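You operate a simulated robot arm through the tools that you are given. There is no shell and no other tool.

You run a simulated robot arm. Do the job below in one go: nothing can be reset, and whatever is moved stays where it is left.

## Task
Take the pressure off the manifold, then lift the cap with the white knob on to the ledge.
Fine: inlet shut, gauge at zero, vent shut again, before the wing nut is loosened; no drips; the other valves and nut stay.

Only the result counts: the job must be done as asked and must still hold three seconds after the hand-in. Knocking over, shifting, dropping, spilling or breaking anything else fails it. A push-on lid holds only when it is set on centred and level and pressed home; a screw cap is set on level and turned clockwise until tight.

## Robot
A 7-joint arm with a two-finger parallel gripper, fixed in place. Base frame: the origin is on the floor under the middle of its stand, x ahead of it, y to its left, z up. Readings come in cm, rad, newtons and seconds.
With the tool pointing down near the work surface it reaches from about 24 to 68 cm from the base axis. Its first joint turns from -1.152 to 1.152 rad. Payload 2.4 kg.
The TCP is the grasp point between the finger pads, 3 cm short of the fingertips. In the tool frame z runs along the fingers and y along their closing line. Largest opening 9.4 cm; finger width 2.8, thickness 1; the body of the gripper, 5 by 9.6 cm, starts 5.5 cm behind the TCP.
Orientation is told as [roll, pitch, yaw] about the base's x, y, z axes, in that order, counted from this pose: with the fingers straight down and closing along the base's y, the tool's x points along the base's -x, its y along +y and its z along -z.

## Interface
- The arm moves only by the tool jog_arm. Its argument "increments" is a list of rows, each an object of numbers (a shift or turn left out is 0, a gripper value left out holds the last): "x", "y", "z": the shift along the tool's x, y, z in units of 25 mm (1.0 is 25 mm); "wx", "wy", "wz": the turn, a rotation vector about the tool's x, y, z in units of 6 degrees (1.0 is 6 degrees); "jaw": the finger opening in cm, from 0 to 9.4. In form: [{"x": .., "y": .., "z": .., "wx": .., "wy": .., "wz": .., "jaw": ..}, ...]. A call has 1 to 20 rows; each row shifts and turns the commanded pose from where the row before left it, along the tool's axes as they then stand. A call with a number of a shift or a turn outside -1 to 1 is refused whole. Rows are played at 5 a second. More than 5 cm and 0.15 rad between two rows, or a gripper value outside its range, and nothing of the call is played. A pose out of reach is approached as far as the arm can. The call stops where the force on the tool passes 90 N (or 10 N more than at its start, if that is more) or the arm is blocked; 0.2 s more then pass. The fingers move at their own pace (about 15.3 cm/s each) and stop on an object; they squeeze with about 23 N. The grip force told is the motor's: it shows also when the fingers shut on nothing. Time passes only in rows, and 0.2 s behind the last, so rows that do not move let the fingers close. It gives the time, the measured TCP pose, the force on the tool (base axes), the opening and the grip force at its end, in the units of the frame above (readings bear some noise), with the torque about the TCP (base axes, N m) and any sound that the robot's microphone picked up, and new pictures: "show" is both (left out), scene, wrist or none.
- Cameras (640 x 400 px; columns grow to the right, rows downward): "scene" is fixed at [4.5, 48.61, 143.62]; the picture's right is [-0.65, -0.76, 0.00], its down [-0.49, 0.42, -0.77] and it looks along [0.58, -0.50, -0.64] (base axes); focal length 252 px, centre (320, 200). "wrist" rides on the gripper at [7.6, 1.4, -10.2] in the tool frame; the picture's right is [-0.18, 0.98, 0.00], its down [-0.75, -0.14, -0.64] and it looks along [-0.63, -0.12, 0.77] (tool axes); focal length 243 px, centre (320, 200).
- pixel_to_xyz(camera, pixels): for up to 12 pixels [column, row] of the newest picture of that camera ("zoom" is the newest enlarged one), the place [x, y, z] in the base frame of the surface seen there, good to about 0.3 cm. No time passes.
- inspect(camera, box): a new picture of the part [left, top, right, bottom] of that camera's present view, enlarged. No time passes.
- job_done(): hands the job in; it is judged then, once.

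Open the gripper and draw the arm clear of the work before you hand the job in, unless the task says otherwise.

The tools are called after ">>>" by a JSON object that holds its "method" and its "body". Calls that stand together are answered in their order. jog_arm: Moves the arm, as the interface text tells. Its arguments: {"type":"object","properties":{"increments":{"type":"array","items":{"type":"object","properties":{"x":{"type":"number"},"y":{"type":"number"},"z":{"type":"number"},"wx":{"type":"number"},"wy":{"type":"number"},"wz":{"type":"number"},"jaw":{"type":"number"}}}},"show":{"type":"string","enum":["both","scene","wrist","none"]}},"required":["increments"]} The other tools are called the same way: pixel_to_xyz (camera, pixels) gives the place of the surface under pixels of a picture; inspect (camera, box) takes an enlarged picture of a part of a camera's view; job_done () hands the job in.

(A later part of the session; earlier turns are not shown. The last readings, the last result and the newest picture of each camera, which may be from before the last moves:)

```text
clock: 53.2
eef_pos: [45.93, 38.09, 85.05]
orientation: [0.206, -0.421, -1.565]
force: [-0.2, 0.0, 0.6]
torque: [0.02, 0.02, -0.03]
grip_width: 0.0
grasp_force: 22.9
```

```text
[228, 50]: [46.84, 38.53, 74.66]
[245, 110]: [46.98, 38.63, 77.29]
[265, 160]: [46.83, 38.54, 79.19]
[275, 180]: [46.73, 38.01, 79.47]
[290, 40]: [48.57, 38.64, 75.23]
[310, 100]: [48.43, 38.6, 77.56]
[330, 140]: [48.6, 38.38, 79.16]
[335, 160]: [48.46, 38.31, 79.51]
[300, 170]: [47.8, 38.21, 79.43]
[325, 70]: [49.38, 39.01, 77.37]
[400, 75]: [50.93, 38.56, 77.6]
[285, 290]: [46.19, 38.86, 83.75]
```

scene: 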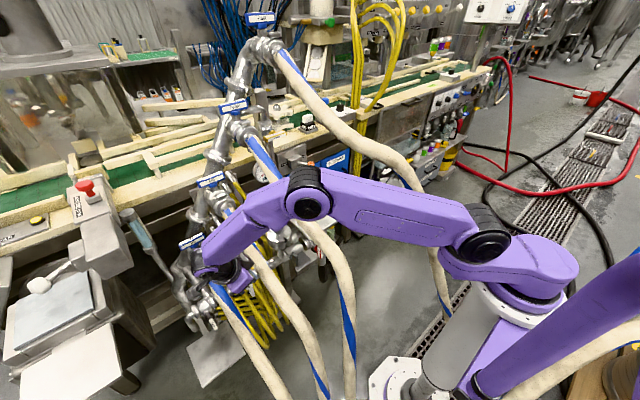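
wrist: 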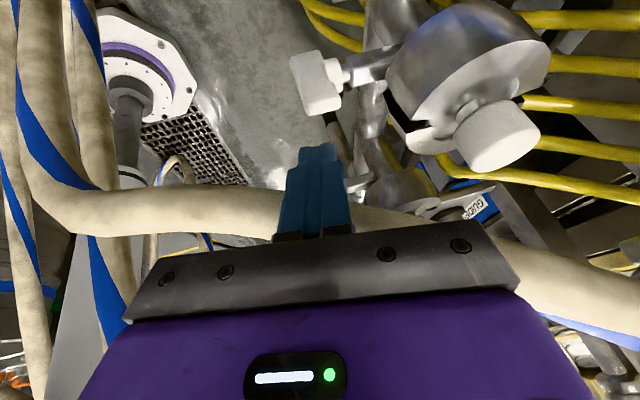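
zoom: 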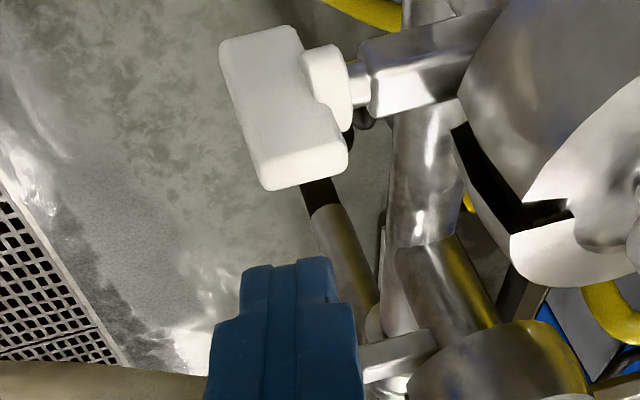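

Bar right face is at y≈37.6, top z≈79.5. I move the fingertips beside the top end and begin pushing it left, watching the force.

>>> {"method": "jog_arm", "body": {"increments": [{"x": 0.0245, "y": 0.0425, "z": 0.618}, {"x": 0.0245, "y": 0.0425, "z": 0.618}, {"x": 0.188, "y": 0.0144, "z": -0.068}, {"x": 0.188, "y": 0.0144, "z": -0.068}], "show": "wrist"}}

>>> {"method": "inspect", "body": {"camera": "wrist", "box": [220, 40, 440, 200]}}

```text
clock: 54.2
eef_pos: [46.98, 37.99, 82.25]
orientation: [0.204, -0.422, -1.571]
force: [0.8, -0.7, -0.3]
torque: [-0.01, -0.06, -0.04]
grip_width: 0.02
grasp_force: 23.0
```

wrist: 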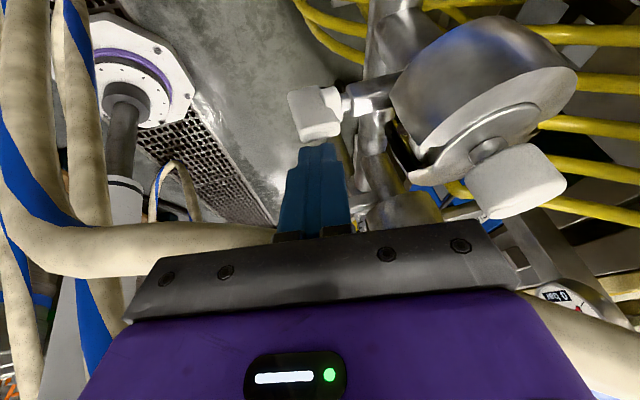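

```text
2.50 times, centred on (330, 120) of wrist
```

zoom: 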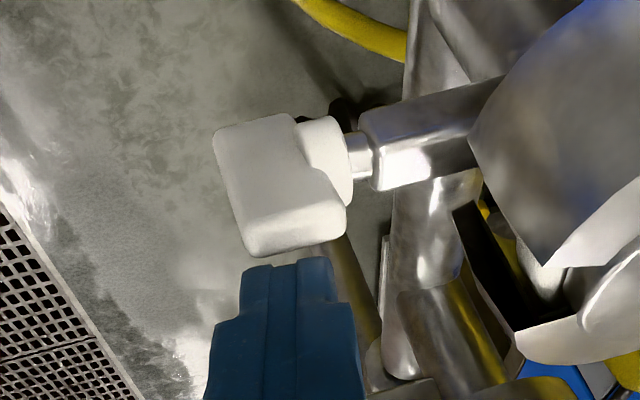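

Force is under 1 N; the bar has begun to swing. I carry on along the arc until it should lie horizontal.

>>> {"method": "jog_arm", "body": {"increments": [{"x": 0.201, "y": 0.019, "z": -0.088}, {"x": 0.203, "y": -0.005, "z": 0.023}, {"x": 0.203, "y": -0.005, "z": 0.023}, {"x": 0.163, "y": -0.025, "z": 0.1175}, {"x": 0.163, "y": -0.025, "z": 0.1175}], "show": "wrist"}}

>>> {"method": "inspect", "body": {"camera": "wrist", "box": [220, 40, 440, 200]}}

>>> {"method": "pixel_to_xyz", "body": {"camera": "zoom", "pixels": [[230, 110], [250, 150], [270, 190], [280, 220], [300, 150], [320, 190], [330, 215], [215, 90]]}}

```text
clock: 55.4
eef_pos: [46.82, 39.94, 80.96]
orientation: [0.208, -0.421, -1.567]
force: [1.3, 1.2, 3.2]
torque: [0.05, -0.03, 0.01]
grip_width: 0.0
grasp_force: 22.8
```

wrist: 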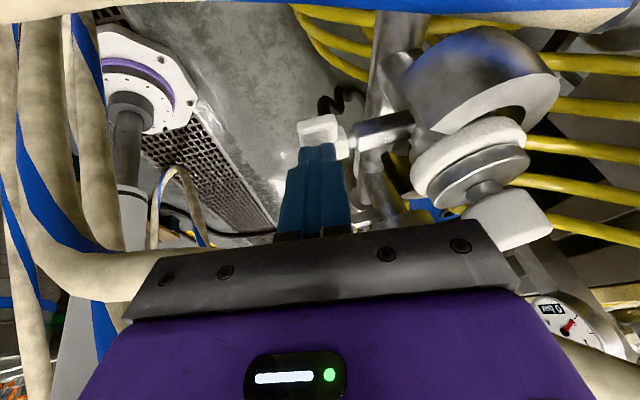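

```text
2.50 times, centred on (330, 120) of wrist
```

zoom: 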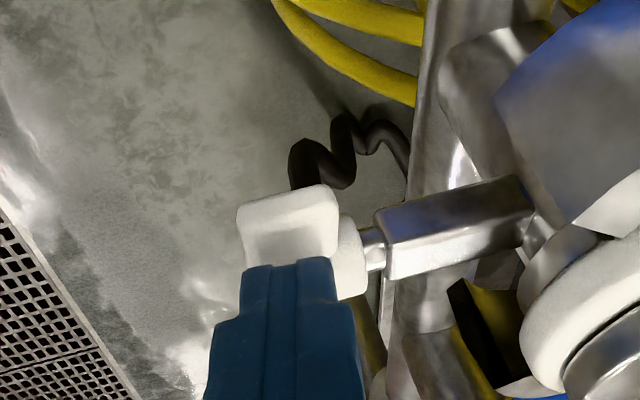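

```text
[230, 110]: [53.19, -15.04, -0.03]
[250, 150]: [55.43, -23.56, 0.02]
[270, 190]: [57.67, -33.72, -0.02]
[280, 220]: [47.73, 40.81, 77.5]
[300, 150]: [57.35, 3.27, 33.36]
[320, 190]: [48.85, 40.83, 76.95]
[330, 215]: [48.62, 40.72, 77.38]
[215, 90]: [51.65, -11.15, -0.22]
```

The wing nut's bar is now horizontal (left end near y 40.8, z 77.5), and the clamp drum around the cap has changed shape. I look at it from both cameras before doing anything else.

>>> {"method": "jog_arm", "body": {"increments": [{}], "show": "both"}}

>>> {"method": "inspect", "body": {"camera": "wrist", "box": [360, 20, 580, 260]}}

>>> {"method": "inspect", "body": {"camera": "scene", "box": [200, 220, 290, 300]}}

```text
clock: 55.8
eef_pos: [46.86, 39.8, 80.88]
orientation: [0.207, -0.42, -1.565]
force: [0.5, 1.9, 3.1]
torque: [0.09, -0.04, 0.0]
grip_width: 0.01
grasp_force: 22.9
```

scene: 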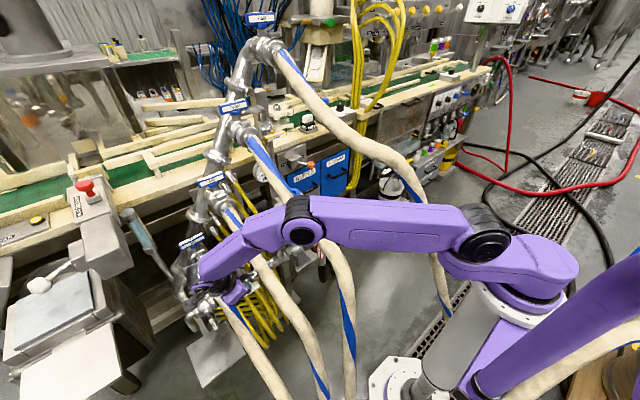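
wrist: 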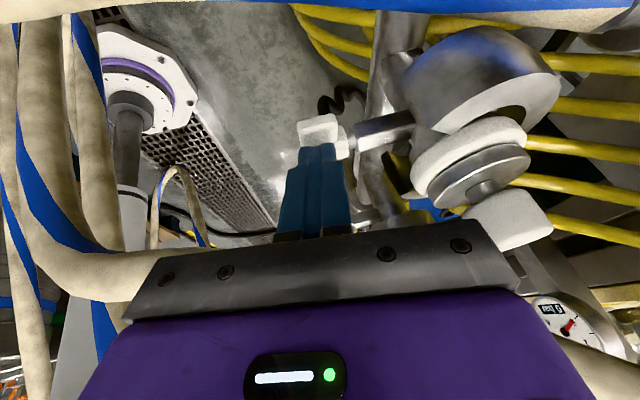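

```text
1.67 times, centred on (470, 140) of wrist
```

zoom: 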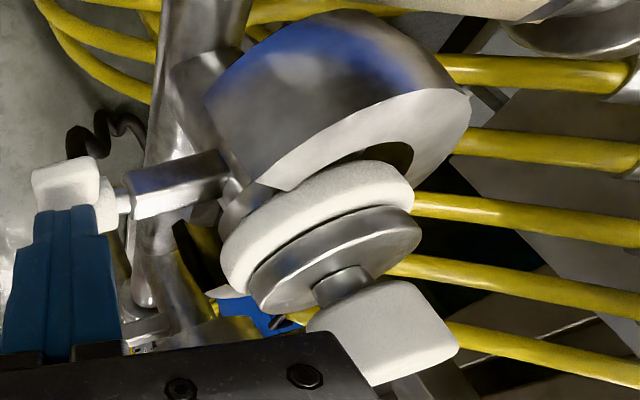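

```text
5.00 times, centred on (245, 260) of scene
```

zoom: 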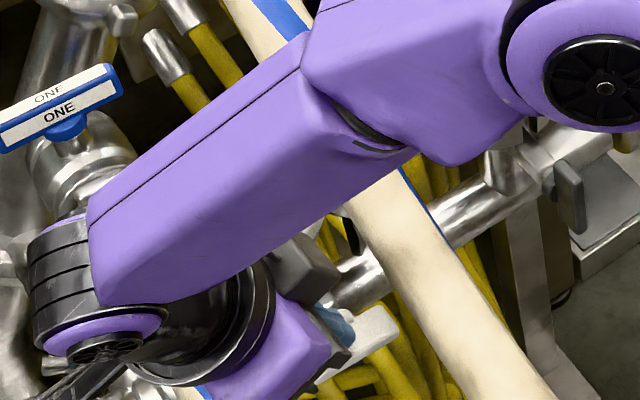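

The wing nut's quarter turn let the clamp's half shell swing open; the cap disc with the white knob now sits bare on its ferrule. I measure the opened shell, disc and knob.

>>> {"method": "inspect", "body": {"camera": "wrist", "box": [360, 20, 580, 260]}}

>>> {"method": "pixel_to_xyz", "body": {"camera": "zoom", "pixels": [[340, 60], [240, 100], [440, 100], [390, 120], [300, 160], [280, 250], [390, 170], [330, 260], [290, 290], [345, 285], [390, 330], [440, 320]]}}

>>> {"method": "pixel_to_xyz", "body": {"camera": "zoom", "pixels": [[350, 370], [420, 290], [330, 320], [440, 360], [400, 235], [250, 280], [235, 285], [200, 250], [185, 200], [440, 180], [230, 210], [375, 210]]}}

```text
1.67 times, centred on (470, 140) of wrist
```

zoom: 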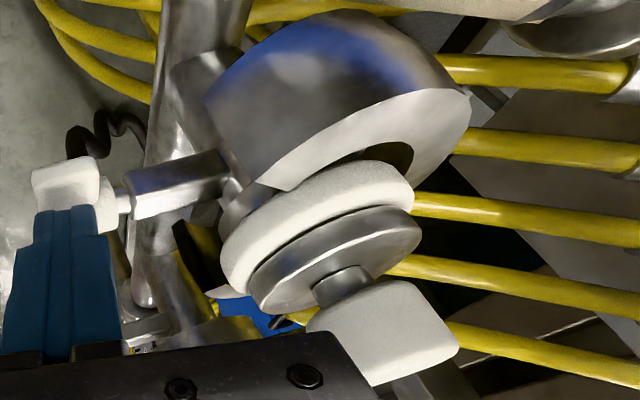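

```text
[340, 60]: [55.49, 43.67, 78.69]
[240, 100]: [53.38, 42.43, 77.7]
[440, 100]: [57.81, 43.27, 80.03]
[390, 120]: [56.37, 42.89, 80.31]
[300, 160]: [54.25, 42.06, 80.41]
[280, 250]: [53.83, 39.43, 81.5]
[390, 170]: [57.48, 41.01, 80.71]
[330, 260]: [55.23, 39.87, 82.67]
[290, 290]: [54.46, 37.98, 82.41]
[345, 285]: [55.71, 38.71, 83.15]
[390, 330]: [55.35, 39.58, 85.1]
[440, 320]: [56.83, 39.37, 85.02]
```

```text
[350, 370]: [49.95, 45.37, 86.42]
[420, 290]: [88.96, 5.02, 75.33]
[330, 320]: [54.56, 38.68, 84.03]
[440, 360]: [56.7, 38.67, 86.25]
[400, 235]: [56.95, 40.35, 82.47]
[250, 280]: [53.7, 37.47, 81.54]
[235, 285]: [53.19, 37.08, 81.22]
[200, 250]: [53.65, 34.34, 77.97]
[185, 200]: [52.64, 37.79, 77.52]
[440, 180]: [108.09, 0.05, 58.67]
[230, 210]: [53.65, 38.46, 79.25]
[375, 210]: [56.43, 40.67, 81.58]
```

The left half shell hangs at y≈42–44 below z 80.5; the cap disc top is at z≈82.7 and the knob spans about z 83.5–86.3 around (55.5, 38.1). I back the fingers out along the tool axis, then turn to a knob-grasping attitude (15° lean from the left, jaws closing radially).

>>> {"method": "jog_arm", "body": {"increments": [{"z": -0.5}, {"z": -1}, {"z": -1}, {"z": -1}, {"z": -1}, {"z": -1}, {"wx": 0.003, "wy": 0.335, "wz": -0.872}, {"wx": 0.003, "wy": 0.335, "wz": -0.872}, {"wx": 0.003, "wy": 0.335, "wz": -0.872}, {"wx": 0.003, "wy": 0.335, "wz": -0.872}, {"wx": 0.003, "wy": 0.335, "wz": -0.872}, {"wx": 0.003, "wy": 0.335, "wz": -0.872}, {"jaw": 5}], "show": "both"}}

```text
clock: 58.6
eef_pos: [44.11, 45.4, 93.14]
orientation: [-0.004, -0.261, -0.963]
force: [-0.1, -0.1, -0.4]
torque: [-0.02, 0.0, 0.02]
grip_width: 4.98
grasp_force: 0.0
```

scene: 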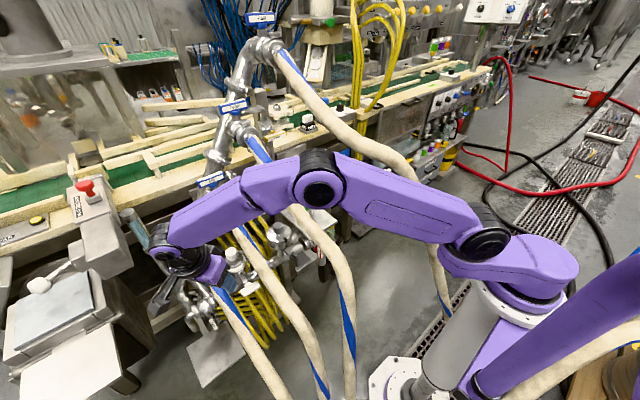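
wrist: 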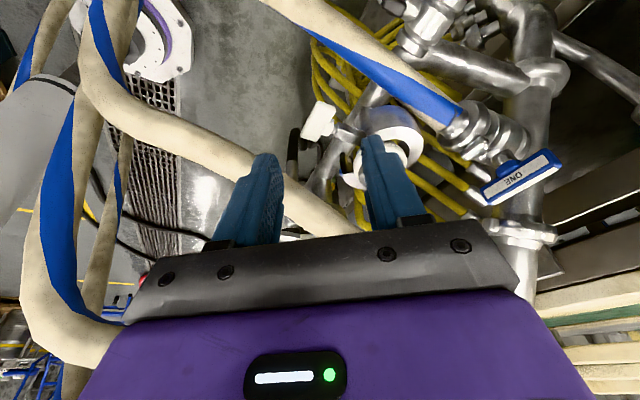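

The scene camera now sees the cap at about (233,258). I zoom there to see the opened clamp and knob.

>>> {"method": "inspect", "body": {"camera": "scene", "box": [205, 235, 285, 295]}}

>>> {"method": "pixel_to_xyz", "body": {"camera": "zoom", "pixels": [[225, 100], [215, 80], [240, 80], [225, 70], [205, 110], [250, 110], [230, 150], [260, 150], [200, 170], [300, 200], [180, 200], [290, 150]]}}

```text
6.67 times, centred on (245, 265) of scene
```

zoom: 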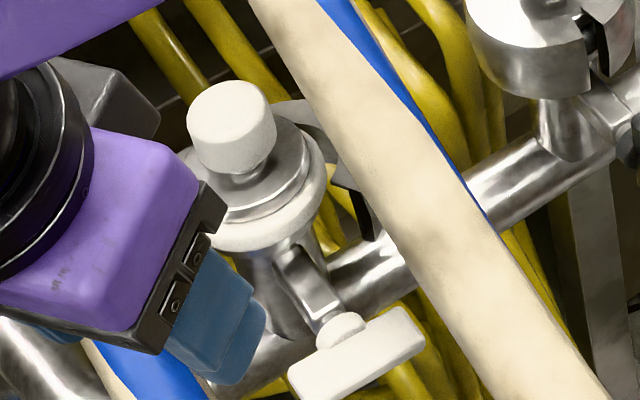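

```text
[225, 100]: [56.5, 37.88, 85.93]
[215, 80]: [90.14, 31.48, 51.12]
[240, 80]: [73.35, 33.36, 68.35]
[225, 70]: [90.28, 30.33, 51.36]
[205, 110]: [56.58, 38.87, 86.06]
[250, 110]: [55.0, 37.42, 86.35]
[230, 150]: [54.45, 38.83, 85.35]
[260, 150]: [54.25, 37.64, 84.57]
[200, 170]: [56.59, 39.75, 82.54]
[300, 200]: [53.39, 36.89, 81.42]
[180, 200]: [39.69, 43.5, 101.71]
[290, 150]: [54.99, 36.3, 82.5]
```

The clamp shells have opened to both sides and the cap with its white knob (top centre ≈ (55.6, 38.1, 86.2)) is free. I move to the pre-grasp point above-left of the knob.

>>> {"method": "jog_arm", "body": {"increments": [{"x": -0.99, "y": 0.523, "z": -0.294}, {"x": -0.99, "y": 0.523, "z": -0.294}, {"x": -0.99, "y": 0.523, "z": -0.294}, {"x": -0.99, "y": 0.523, "z": -0.294}], "show": "both"}}

>>> {"method": "inspect", "body": {"camera": "wrist", "box": [220, 50, 440, 220]}}

```text
clock: 59.6
eef_pos: [53.55, 41.13, 98.47]
orientation: [-0.004, -0.26, -0.965]
force: [0.2, 0.0, 0.2]
torque: [-0.02, 0.0, 0.04]
grip_width: 4.99
grasp_force: 0.0
```

scene: 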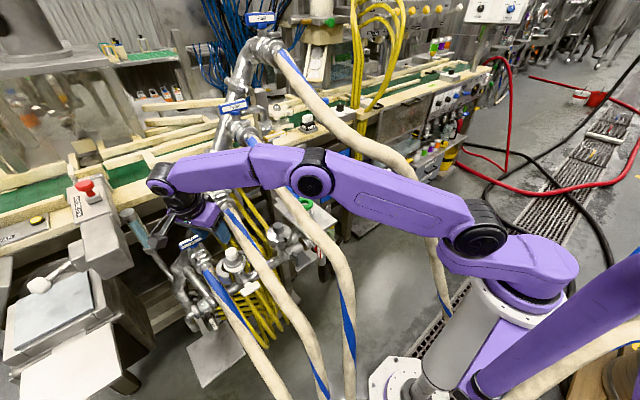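
wrist: 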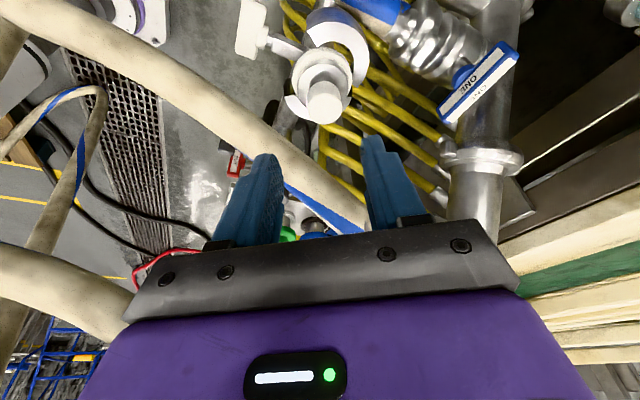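

```text
2.35 times, centred on (330, 135) of wrist
```

zoom: 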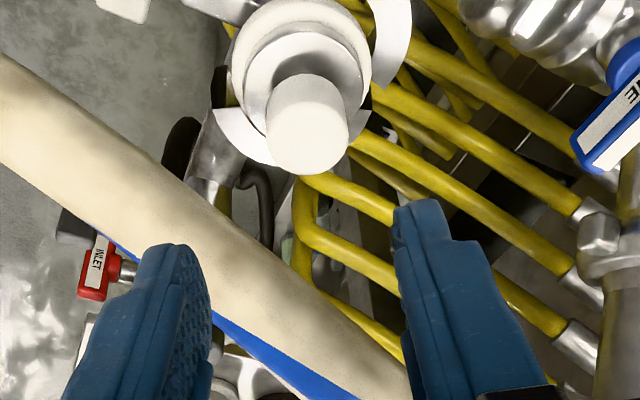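

Reach is fine and the knob shows at wrist (323,103), laterally centred between the fingers. I measure the knob top and disc edges once more.

>>> {"method": "pixel_to_xyz", "body": {"camera": "zoom", "pixels": [[305, 140], [270, 140], [342, 140], [305, 165], [305, 112], [285, 120], [330, 155], [250, 80], [360, 80], [300, 50], [230, 130], [390, 40]]}}

```text
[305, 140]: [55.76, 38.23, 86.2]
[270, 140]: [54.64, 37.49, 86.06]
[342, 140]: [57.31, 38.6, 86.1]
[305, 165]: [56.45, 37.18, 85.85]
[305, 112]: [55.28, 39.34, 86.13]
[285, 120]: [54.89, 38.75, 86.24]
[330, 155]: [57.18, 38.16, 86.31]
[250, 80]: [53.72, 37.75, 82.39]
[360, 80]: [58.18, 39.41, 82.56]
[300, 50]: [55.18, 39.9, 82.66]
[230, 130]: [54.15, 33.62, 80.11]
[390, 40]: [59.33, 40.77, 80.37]
```

Knob centre is about (55.9, 38.15), radius 1.45, top 86.2. I narrow the jaw to 4.2 cm and descend along the tool axis, stopping short to check.

>>> {"method": "jog_arm", "body": {"increments": [{"x": -0.014, "y": 0.02, "z": 0.987, "jaw": 4.2}, {"x": -0.014, "y": 0.02, "z": 0.987}, {"x": -0.014, "y": 0.02, "z": 0.987}, {"x": -0.014, "y": 0.02, "z": 0.8}], "show": "both"}}

>>> {"method": "inspect", "body": {"camera": "wrist", "box": [220, 80, 420, 230]}}

```text
clock: 60.6
eef_pos: [54.98, 39.0, 89.45]
orientation: [-0.005, -0.262, -0.965]
force: [0.1, 0.1, 0.7]
torque: [-0.01, 0.01, -0.01]
grip_width: 4.19
grasp_force: 0.0
```

scene: 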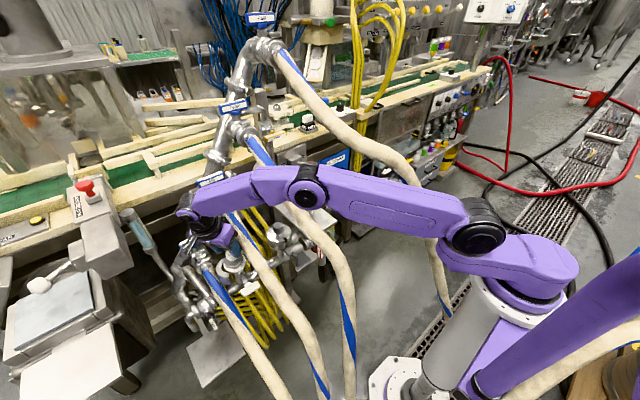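
wrist: 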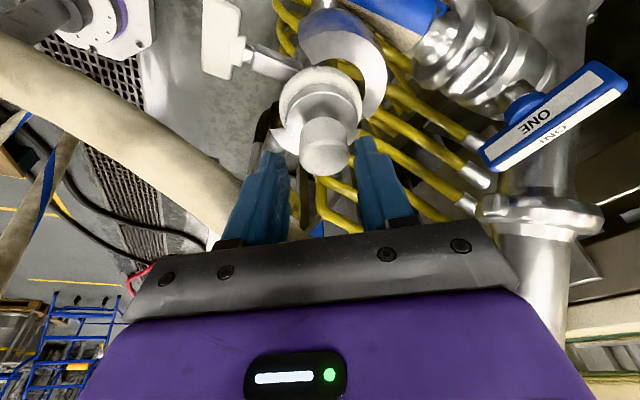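

```text
2.67 times, centred on (320, 155) of wrist
```

zoom: 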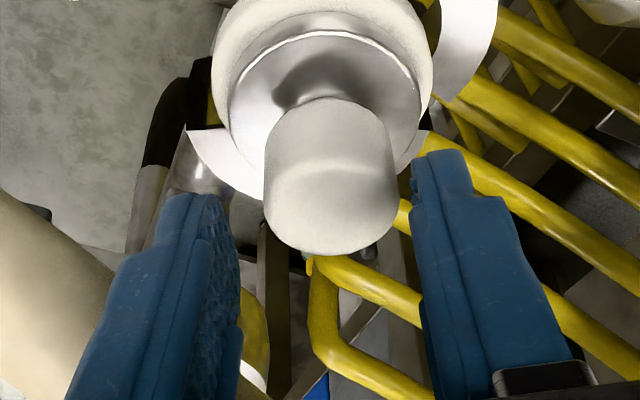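

The knob lies centred between the pads. I go down the last 3 cm and close gently on it.

>>> {"method": "jog_arm", "body": {"increments": [{"x": -0.0065, "y": 0.0555, "z": 0.592}, {"x": -0.0065, "y": 0.0555, "z": 0.592}, {}, {"jaw": 2.5}, {}, {}], "show": "both"}}

>>> {"method": "inspect", "body": {"camera": "wrist", "box": [220, 80, 420, 230]}}

```text
clock: 62.0
eef_pos: [55.77, 38.47, 86.62]
orientation: [-0.003, -0.264, -0.967]
force: [0.4, 0.8, -0.5]
torque: [0.03, 0.01, 0.03]
grip_width: 3.29
grasp_force: 23.0
```

scene: 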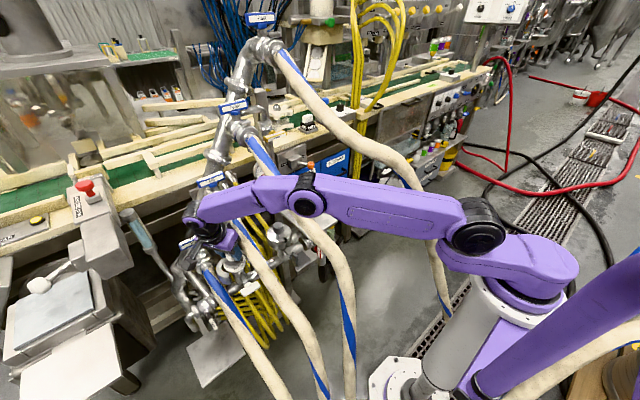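
wrist: 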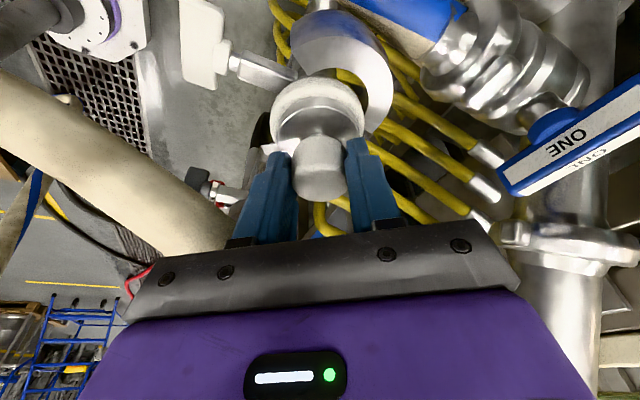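

```text
2.67 times, centred on (320, 155) of wrist
```

zoom: 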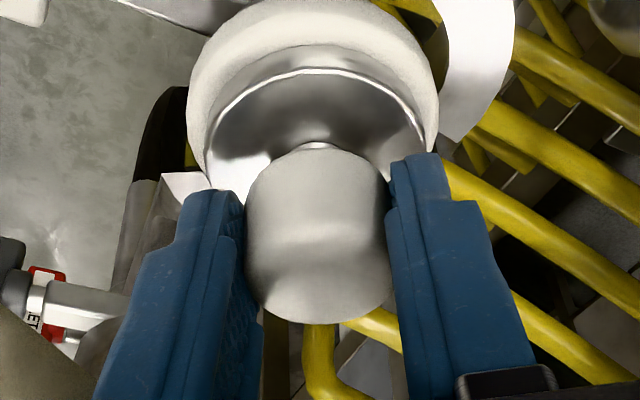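

The knob is held (3.29 cm, 23 N). I lift straight up about 2.5 cm in small steps and check that the cap comes along.

>>> {"method": "jog_arm", "body": {"increments": [{"x": -0.0518, "z": -0.1932}, {"x": -0.0518, "z": -0.1932}, {"x": -0.0776, "z": -0.29}, {"x": -0.0776, "z": -0.29}], "show": "both"}}

>>> {"method": "inspect", "body": {"camera": "wrist", "box": [220, 40, 440, 220]}}

>>> {"method": "inspect", "body": {"camera": "scene", "box": [195, 225, 285, 295]}}

```text
clock: 63.0
eef_pos: [55.64, 38.55, 89.11]
orientation: [-0.004, -0.262, -0.965]
force: [-0.4, 0.8, -1.4]
torque: [0.0, 0.0, 0.01]
grip_width: 3.3
grasp_force: 22.7
```

scene: 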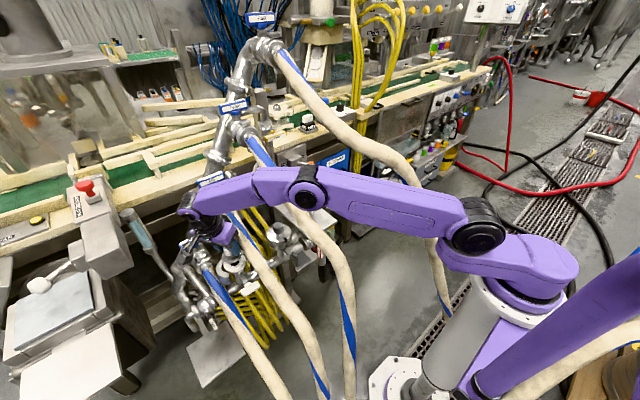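
wrist: 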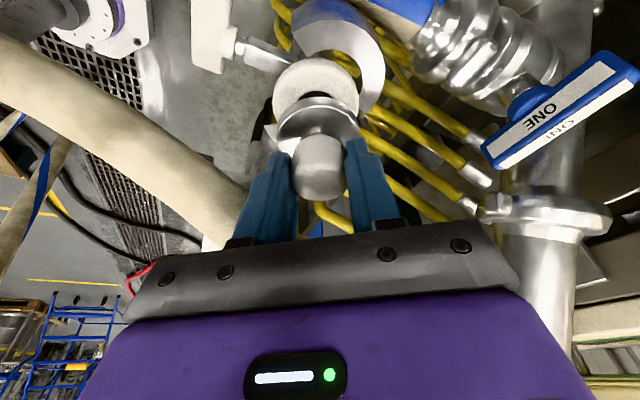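

```text
2.22 times, centred on (330, 130) of wrist
```

zoom: 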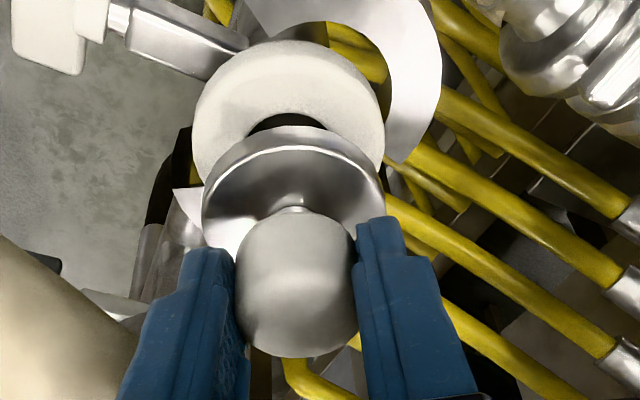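

```text
5.71 times, centred on (240, 260) of scene
```

zoom: 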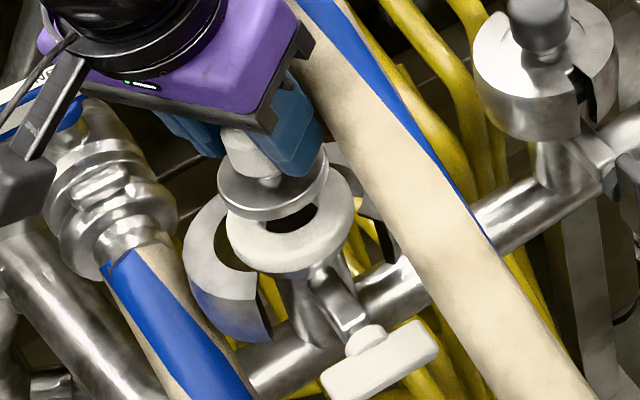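

The cap (disc plus knob) came off cleanly; the white gasket stays on the ferrule. I carry it up and to the left-back, away from hose TWO, then high above all hoses.

>>> {"method": "jog_arm", "body": {"increments": [{"x": 0.2345, "y": -0.268, "z": -0.891}, {"x": 0.2345, "y": -0.268, "z": -0.891}, {"x": 0.2345, "y": -0.268, "z": -0.891}, {"x": 0.2345, "y": -0.268, "z": -0.891}, {"x": 0.2345, "y": -0.268, "z": -0.891}, {"x": 0.2345, "y": -0.268, "z": -0.891}, {"x": 0.2345, "y": -0.268, "z": -0.891}, {"x": 0.2345, "y": -0.268, "z": -0.891}, {"x": -0.307, "y": -0.422, "z": -0.953}, {"x": -0.307, "y": -0.422, "z": -0.953}, {"x": -0.307, "y": -0.422, "z": -0.953}, {"x": -0.307, "y": -0.422, "z": -0.953}, {"x": -0.307, "y": -0.422, "z": -0.953}, {"x": -0.307, "y": -0.422, "z": -0.953}, {"x": -0.307, "y": -0.422, "z": -0.953}, {"x": -0.307, "y": -0.422, "z": -0.953}, {"x": -0.307, "y": -0.422, "z": -0.953}, {"x": -0.307, "y": -0.422, "z": -0.953}], "show": "both"}}

```text
clock: 66.8
eef_pos: [37.98, 35.58, 130.14]
orientation: [-0.004, -0.263, -0.967]
force: [0.0, -0.3, -2.3]
torque: [0.0, 0.05, 0.02]
grip_width: 3.29
grasp_force: 22.7
out of reach, approached as far as the arm can: row 18
```

scene: 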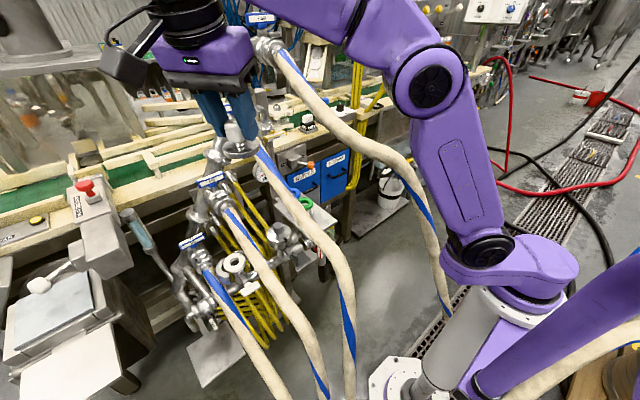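
wrist: 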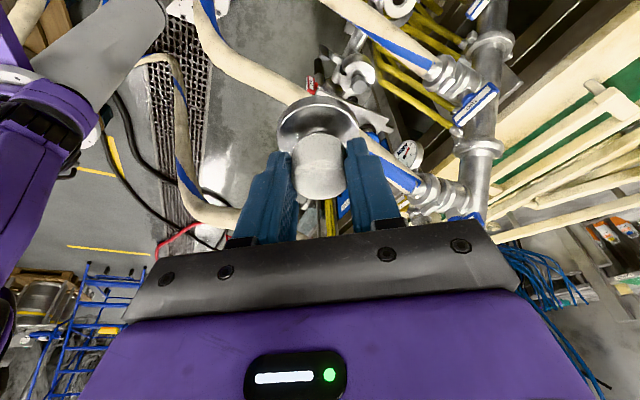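

The cap hangs securely in the grip at (38, 35.6, 130). I carry it to the right over hoses THREE and FOUR at this height.

>>> {"method": "jog_arm", "body": {"increments": [{"x": -0.796, "y": -0.566, "z": 0.213}, {"x": -0.796, "y": -0.566, "z": 0.213}, {"x": -0.796, "y": -0.566, "z": 0.213}, {"x": -0.796, "y": -0.566, "z": 0.213}, {"x": -0.796, "y": -0.566, "z": 0.213}, {"x": -0.796, "y": -0.566, "z": 0.213}, {"x": -0.796, "y": -0.566, "z": 0.213}, {"x": -0.796, "y": -0.566, "z": 0.213}, {"x": -0.796, "y": -0.566, "z": 0.213}, {"x": -0.796, "y": -0.566, "z": 0.213}, {"x": -0.796, "y": -0.566, "z": 0.213}, {"x": -0.796, "y": -0.566, "z": 0.213}, {"x": -0.796, "y": -0.566, "z": 0.213}, {"x": -0.796, "y": -0.566, "z": 0.213}, {"x": -0.796, "y": -0.566, "z": 0.213}, {"x": -0.796, "y": -0.566, "z": 0.213}, {"x": -0.796, "y": -0.566, "z": 0.213}, {"x": -0.796, "y": -0.566, "z": 0.213}], "show": "both"}}

```text
clock: 70.6
eef_pos: [38.09, -9.22, 130.13]
orientation: [-0.002, -0.263, -0.965]
force: [-0.1, -0.6, -1.4]
torque: [0.01, 0.0, 0.0]
grip_width: 3.28
grasp_force: 23.3
```

scene: 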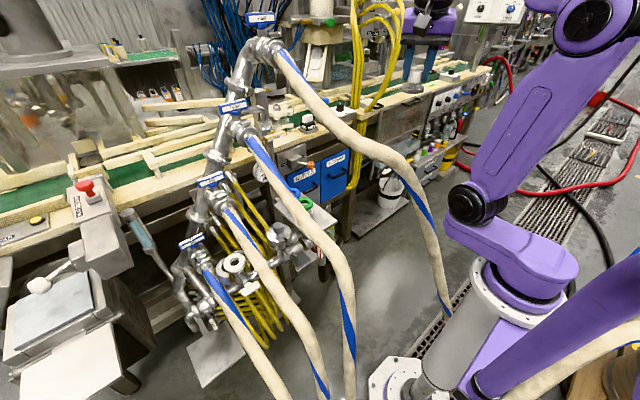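
wrist: 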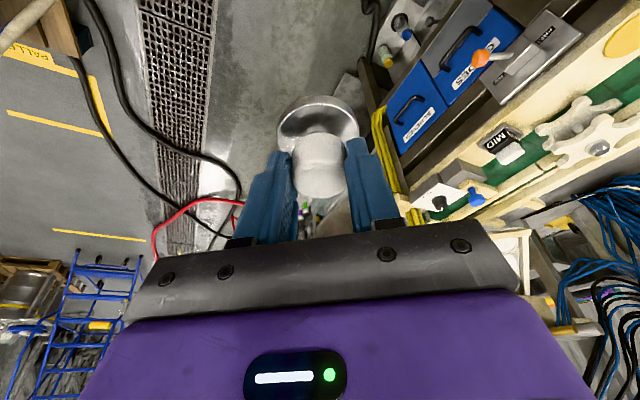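

Now right of hose FOUR with the cap held. I turn the hand about the vertical (cap kept level) so that the 15° lean points to the back-right.

>>> {"method": "jog_arm", "body": {"increments": [{"wx": -0.2588, "wz": -0.9659}, {"wx": -0.2588, "wz": -0.9659}, {"wx": -0.2588, "wz": -0.9659}, {"wx": -0.2588, "wz": -0.9659}, {"wx": -0.2588, "wz": -0.9659}, {"wx": -0.2588, "wz": -0.9659}, {"wx": -0.2588, "wz": -0.9659}, {"wx": -0.2588, "wz": -0.9659}, {"wx": -0.2588, "wz": -0.9659}, {"wx": -0.2588, "wz": -0.9659}, {"wx": -0.2588, "wz": -0.9659}, {"wx": -0.2588, "wz": -0.9659}, {"wx": -0.2588, "wz": -0.9659}, {"wx": -0.2588, "wz": -0.9659}, {"wx": -0.2588, "wz": -0.9659}, {"wx": -0.2588, "wz": -0.9659}, {"wx": -0.2588, "wz": -0.9659}], "show": "both"}}

```text
clock: 74.2
eef_pos: [38.2, -9.2, 130.21]
orientation: [-0.001, -0.26, 0.818]
force: [-0.5, -0.4, -3.3]
torque: [-0.06, 0.01, 0.01]
grip_width: 3.27
grasp_force: 23.4
```

scene: 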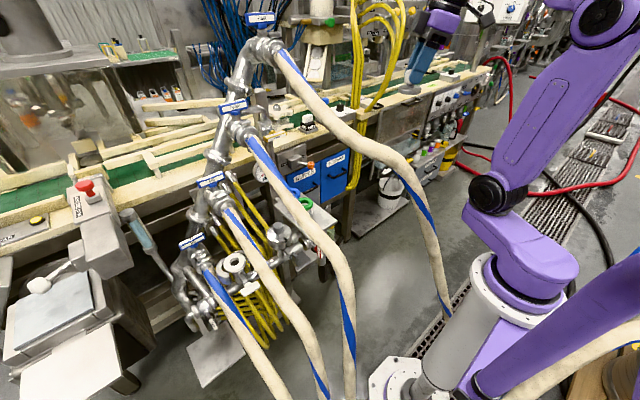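
wrist: 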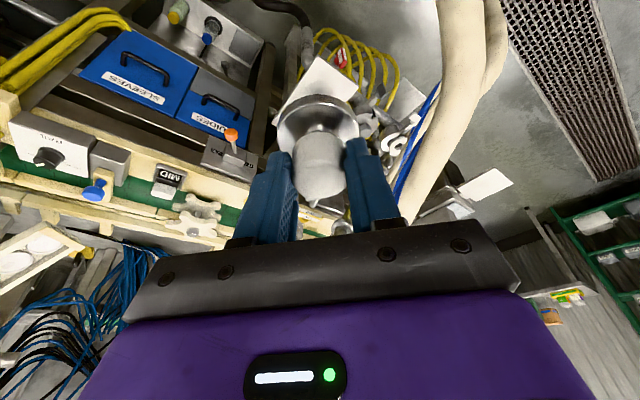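

Yaw reached 47°, so the hand leans back-right and the cap stays level. I descend on the right side of hose FOUR toward the ledge.

>>> {"method": "jog_arm", "body": {"increments": [{"x": -0.0337, "y": -0.1276, "z": 0.957}, {"x": -0.0337, "y": -0.1276, "z": 0.957}, {"x": -0.0337, "y": -0.1276, "z": 0.957}, {"x": -0.0337, "y": -0.1276, "z": 0.957}, {"x": -0.0337, "y": -0.1276, "z": 0.957}, {"x": -0.0337, "y": -0.1276, "z": 0.957}, {"x": -0.0337, "y": -0.1276, "z": 0.957}, {"x": -0.0337, "y": -0.1276, "z": 0.957}, {"x": -0.0337, "y": -0.1276, "z": 0.957}, {"x": -0.0337, "y": -0.1276, "z": 0.957}, {"x": -0.0337, "y": -0.1276, "z": 0.957}], "show": "both"}}

>>> {"method": "inspect", "body": {"camera": "wrist", "box": [240, 20, 480, 220]}}

```text
clock: 76.6
eef_pos: [45.95, -6.04, 104.93]
orientation: [-0.001, -0.257, 0.818]
force: [0.2, 0.1, -1.9]
torque: [0.01, -0.02, -0.02]
grip_width: 3.27
grasp_force: 23.3
```

scene: 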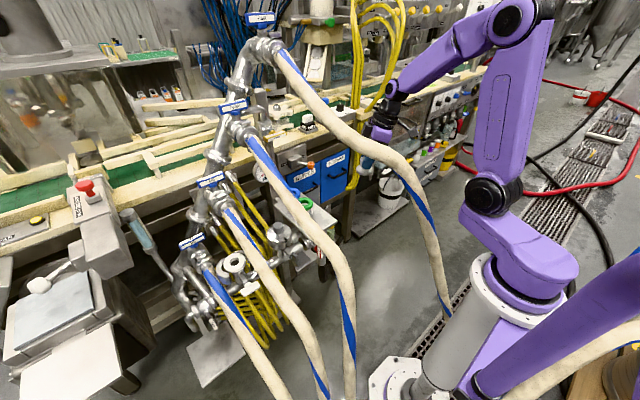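
wrist: 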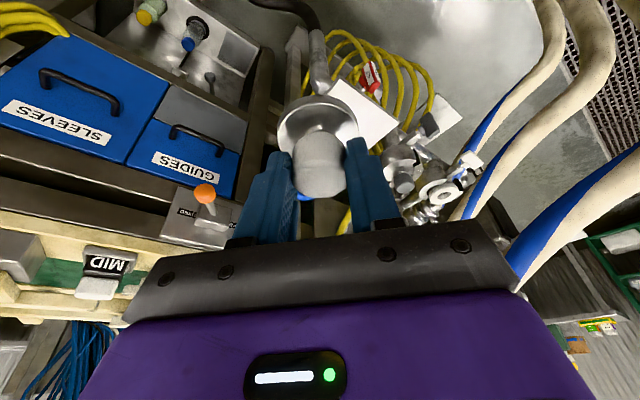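

```text
2.00 times, centred on (360, 120) of wrist
```

zoom: 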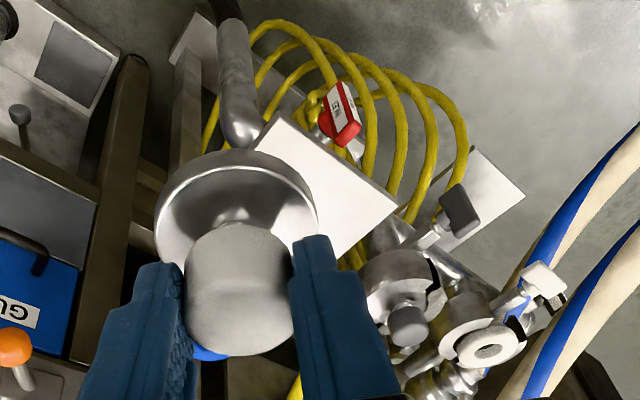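

The ledge plate is visible behind the cap (wrist ~(365,105)). I move in over the free front area of the ledge, staying ~7 cm above it.

>>> {"method": "jog_arm", "body": {"increments": [{"x": -0.58, "y": 0.15, "z": 0.919}, {"x": -0.58, "y": 0.15, "z": 0.919}, {"x": -0.58, "y": 0.15, "z": 0.919}, {"x": -0.58, "y": 0.15, "z": 0.919}, {"x": -0.58, "y": 0.15, "z": 0.919}, {"x": -0.58, "y": 0.15, "z": 0.919}, {"x": -0.58, "y": 0.15, "z": 0.919}], "show": "both"}}

>>> {"method": "inspect", "body": {"camera": "wrist", "box": [200, 20, 480, 240]}}

>>> {"method": "inspect", "body": {"camera": "scene", "box": [260, 140, 420, 250]}}

```text
clock: 78.2
eef_pos: [53.45, 5.89, 92.07]
orientation: [-0.002, -0.257, 0.815]
force: [-0.4, -1.0, -2.3]
torque: [-0.01, 0.01, 0.0]
grip_width: 3.29
grasp_force: 22.4
```

scene: 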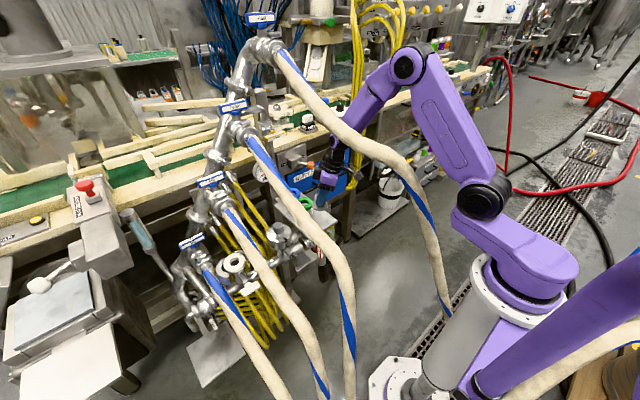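
wrist: 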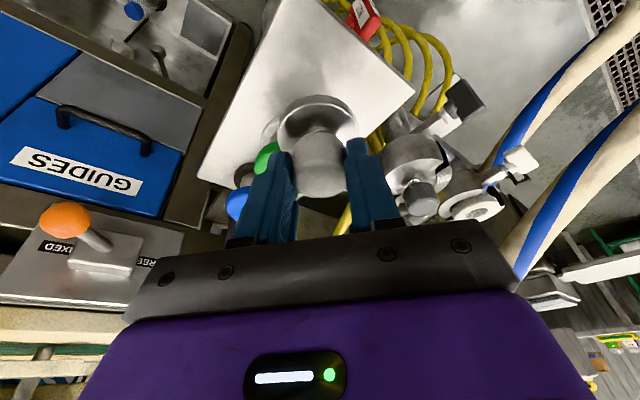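

```text
1.82 times, centred on (340, 130) of wrist
```

zoom: 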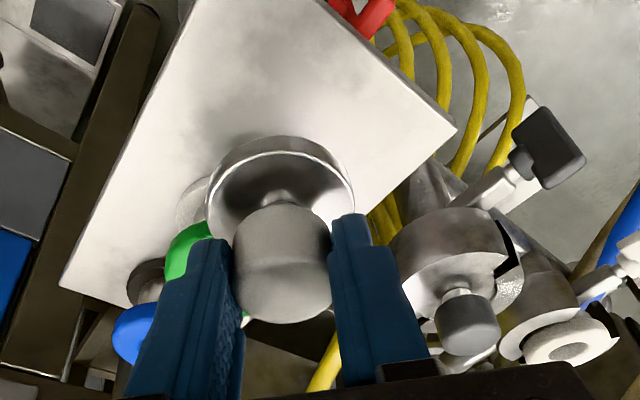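

```text
3.64 times, centred on (340, 195) of scene
```

zoom: 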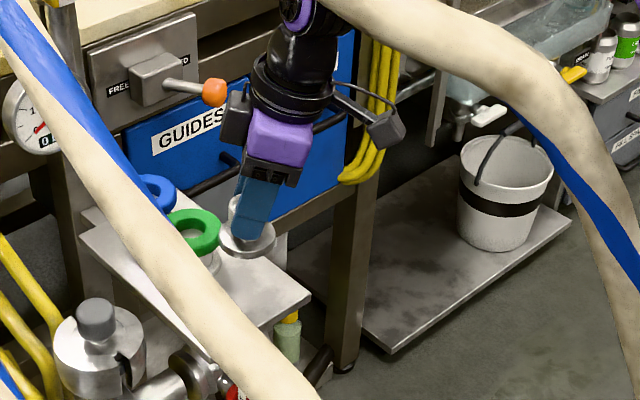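

The scene zoom shows the cap disc above the front part of the ledge, beside the green ring. I verify positions of the disc, ledge corner and green item numerically.

>>> {"method": "pixel_to_xyz", "body": {"camera": "zoom", "pixels": [[225, 240], [247, 250], [268, 238], [300, 288], [290, 300], [260, 310], [215, 265], [200, 250], [215, 240], [175, 230], [240, 290], [130, 200]]}}

>>> {"method": "pixel_to_xyz", "body": {"camera": "wrist", "pixels": [[285, 120], [315, 98], [348, 115], [300, 20], [395, 95], [300, 75], [240, 130], [275, 130], [330, 70], [390, 105], [250, 100], [265, 155]]}}

```text
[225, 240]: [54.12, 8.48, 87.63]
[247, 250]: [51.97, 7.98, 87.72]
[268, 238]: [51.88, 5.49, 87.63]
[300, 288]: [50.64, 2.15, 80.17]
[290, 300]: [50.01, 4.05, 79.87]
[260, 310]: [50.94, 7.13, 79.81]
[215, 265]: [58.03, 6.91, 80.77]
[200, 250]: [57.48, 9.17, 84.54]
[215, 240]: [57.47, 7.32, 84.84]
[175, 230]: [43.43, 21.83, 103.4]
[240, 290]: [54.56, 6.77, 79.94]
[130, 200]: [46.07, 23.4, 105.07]
```

```text
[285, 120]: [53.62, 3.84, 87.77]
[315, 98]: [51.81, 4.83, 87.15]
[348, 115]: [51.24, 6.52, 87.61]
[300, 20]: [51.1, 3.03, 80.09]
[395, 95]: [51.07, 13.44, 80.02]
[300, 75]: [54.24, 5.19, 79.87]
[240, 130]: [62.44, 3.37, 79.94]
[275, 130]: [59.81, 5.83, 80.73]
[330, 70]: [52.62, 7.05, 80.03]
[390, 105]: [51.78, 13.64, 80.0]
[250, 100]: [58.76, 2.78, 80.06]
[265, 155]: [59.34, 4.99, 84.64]
```

Cap centre is at about (53.6, 6.15) with radius 2.35; the ledge's front edge is x≈50 and the green item starts at x≈57.5. I descend to about 0.7 cm above the ledge, shifting 0.3 cm forward.

>>> {"method": "jog_arm", "body": {"increments": [{"x": 0.127, "y": -0.015, "z": 0.587}, {"x": 0.127, "y": -0.015, "z": 0.587}, {"x": 0.127, "y": -0.015, "z": 0.587}, {"x": 0.127, "y": -0.015, "z": 0.587}], "show": "both"}}

>>> {"method": "inspect", "body": {"camera": "scene", "box": [280, 170, 360, 230]}}

>>> {"method": "inspect", "body": {"camera": "wrist", "box": [220, 20, 440, 220]}}

```text
clock: 79.2
eef_pos: [53.85, 5.77, 86.12]
orientation: [-0.001, -0.258, 0.814]
force: [-0.3, 0.5, -2.0]
torque: [-0.04, 0.01, -0.01]
grip_width: 3.27
grasp_force: 22.7
```

scene: 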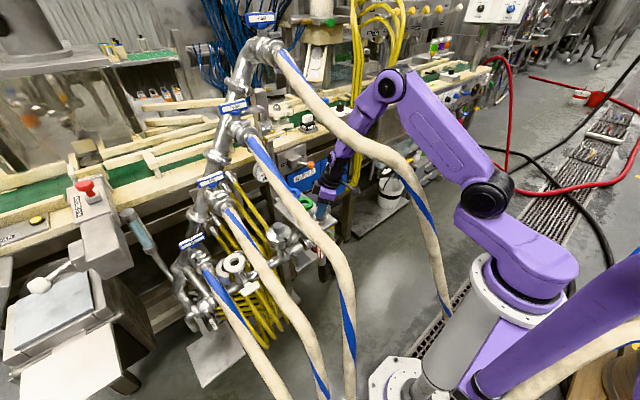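
wrist: 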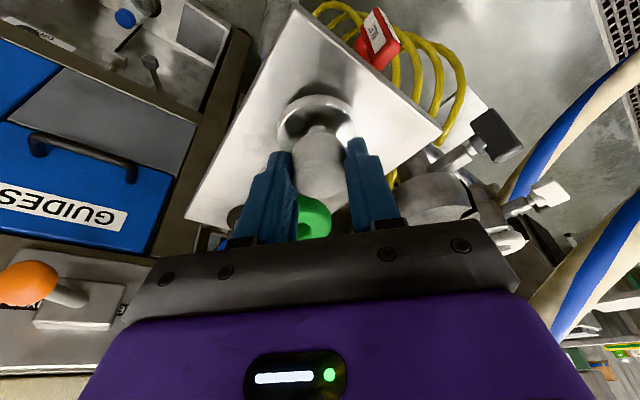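

```text
6.67 times, centred on (320, 200) of scene
```

zoom: 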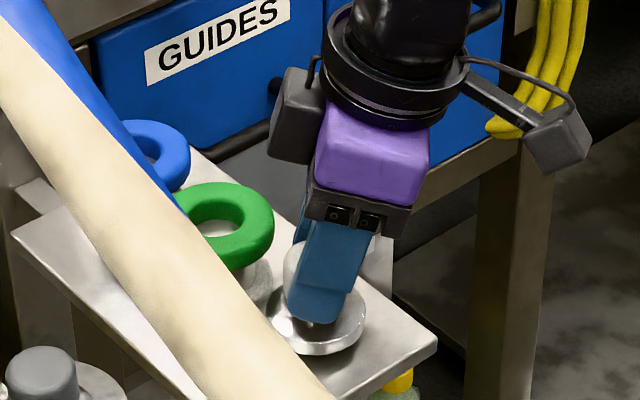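

```text
2.00 times, centred on (330, 120) of wrist
```

zoom: 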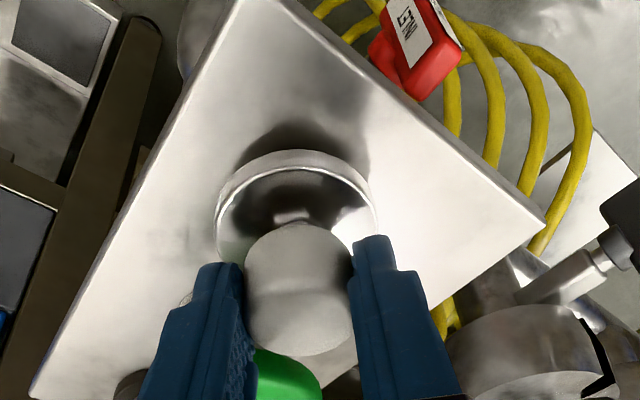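

The cap is level and hovering just over the free part of the ledge, clear of the green item. I lower in 2.5 mm steps and watch the vertical force.

>>> {"method": "jog_arm", "body": {"increments": [{"x": 0.0257, "z": 0.0966}, {"x": 0.0257, "z": 0.0966}], "show": "none"}}

>>> {"method": "jog_arm", "body": {"increments": [{"x": 0.0155, "z": 0.058}], "show": "wrist"}}

>>> {"method": "inspect", "body": {"camera": "scene", "box": [290, 185, 350, 225]}}

```text
clock: 79.8
eef_pos: [53.84, 5.92, 85.48]
orientation: [-0.001, -0.259, 0.816]
force: [0.0, -0.3, -2.0]
torque: [-0.05, 0.02, 0.01]
grip_width: 3.24
grasp_force: 22.7
```

```text
clock: 80.2
eef_pos: [53.68, 5.78, 85.35]
orientation: [0.0, -0.258, 0.815]
force: [-1.0, -0.6, 1.4]
torque: [0.06, -0.03, 0.03]
grip_width: 3.29
grasp_force: 22.9
```

wrist: 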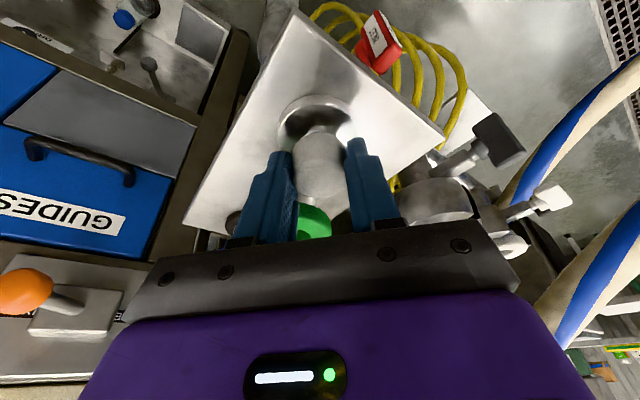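

```text
10.00 times, centred on (320, 205) of scene
```

zoom: 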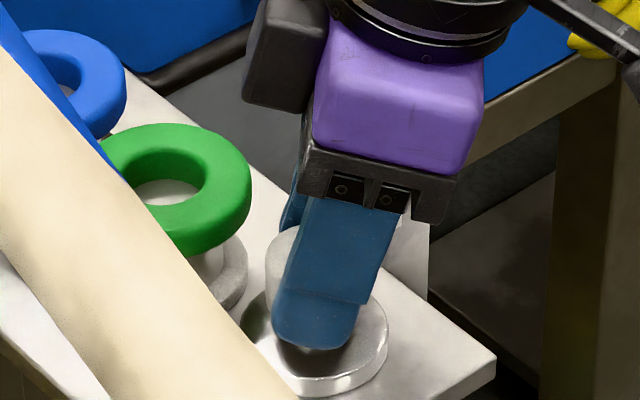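

Force went from −2.0 to +1.4 N: contact with the ledge. I press one more millimetre to seat it flat, then check.

>>> {"method": "jog_arm", "body": {"increments": [{"x": 0.0103, "z": 0.0386}, {}], "show": "none"}}

```text
clock: 80.8
eef_pos: [53.8, 5.94, 85.42]
orientation: [-0.001, -0.258, 0.815]
force: [-4.4, -1.7, 14.5]
torque: [0.22, -0.08, 0.1]
grip_width: 3.25
grasp_force: 22.9
```

14.5 N means the disc is seated on the ledge. I relieve the load slightly and open the jaw.

>>> {"method": "jog_arm", "body": {"increments": [{"x": -0.0103, "z": -0.0386}, {"jaw": 3.6}, {"jaw": 4.4}, {}], "show": "both"}}

>>> {"method": "inspect", "body": {"camera": "scene", "box": [290, 185, 350, 225]}}

>>> {"method": "inspect", "body": {"camera": "wrist", "box": [220, 40, 420, 220]}}

```text
clock: 81.8
eef_pos: [53.8, 5.9, 85.39]
orientation: [0.001, -0.257, 0.816]
force: [0.6, 0.1, -0.2]
torque: [0.02, -0.01, -0.01]
grip_width: 4.4
grasp_force: 0.1
```

scene: 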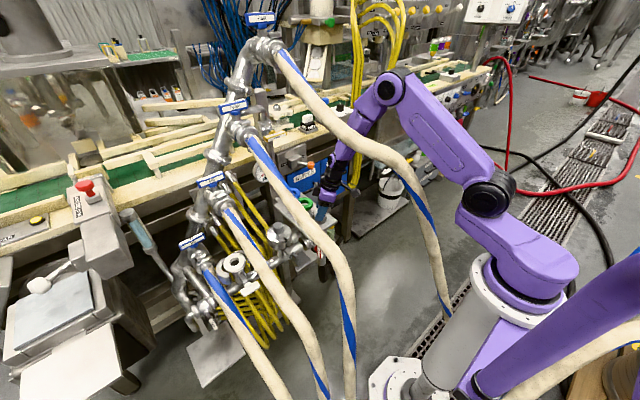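
wrist: 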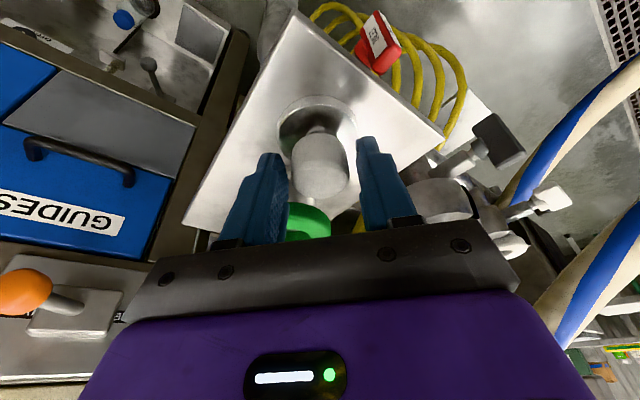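

```text
10.00 times, centred on (320, 205) of scene
```

zoom: 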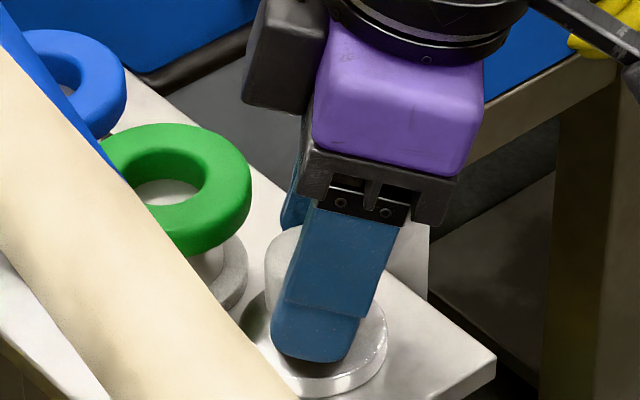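

```text
2.22 times, centred on (320, 130) of wrist
```

zoom: 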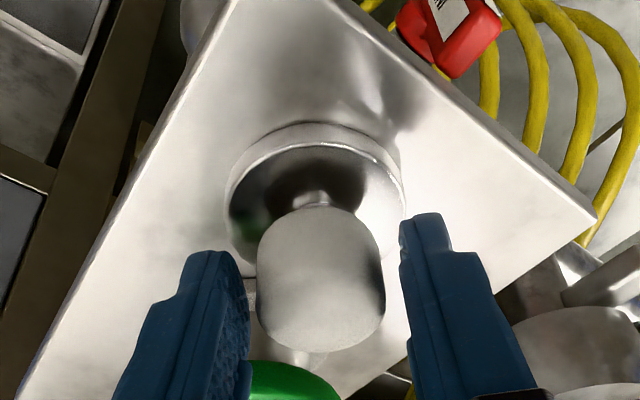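

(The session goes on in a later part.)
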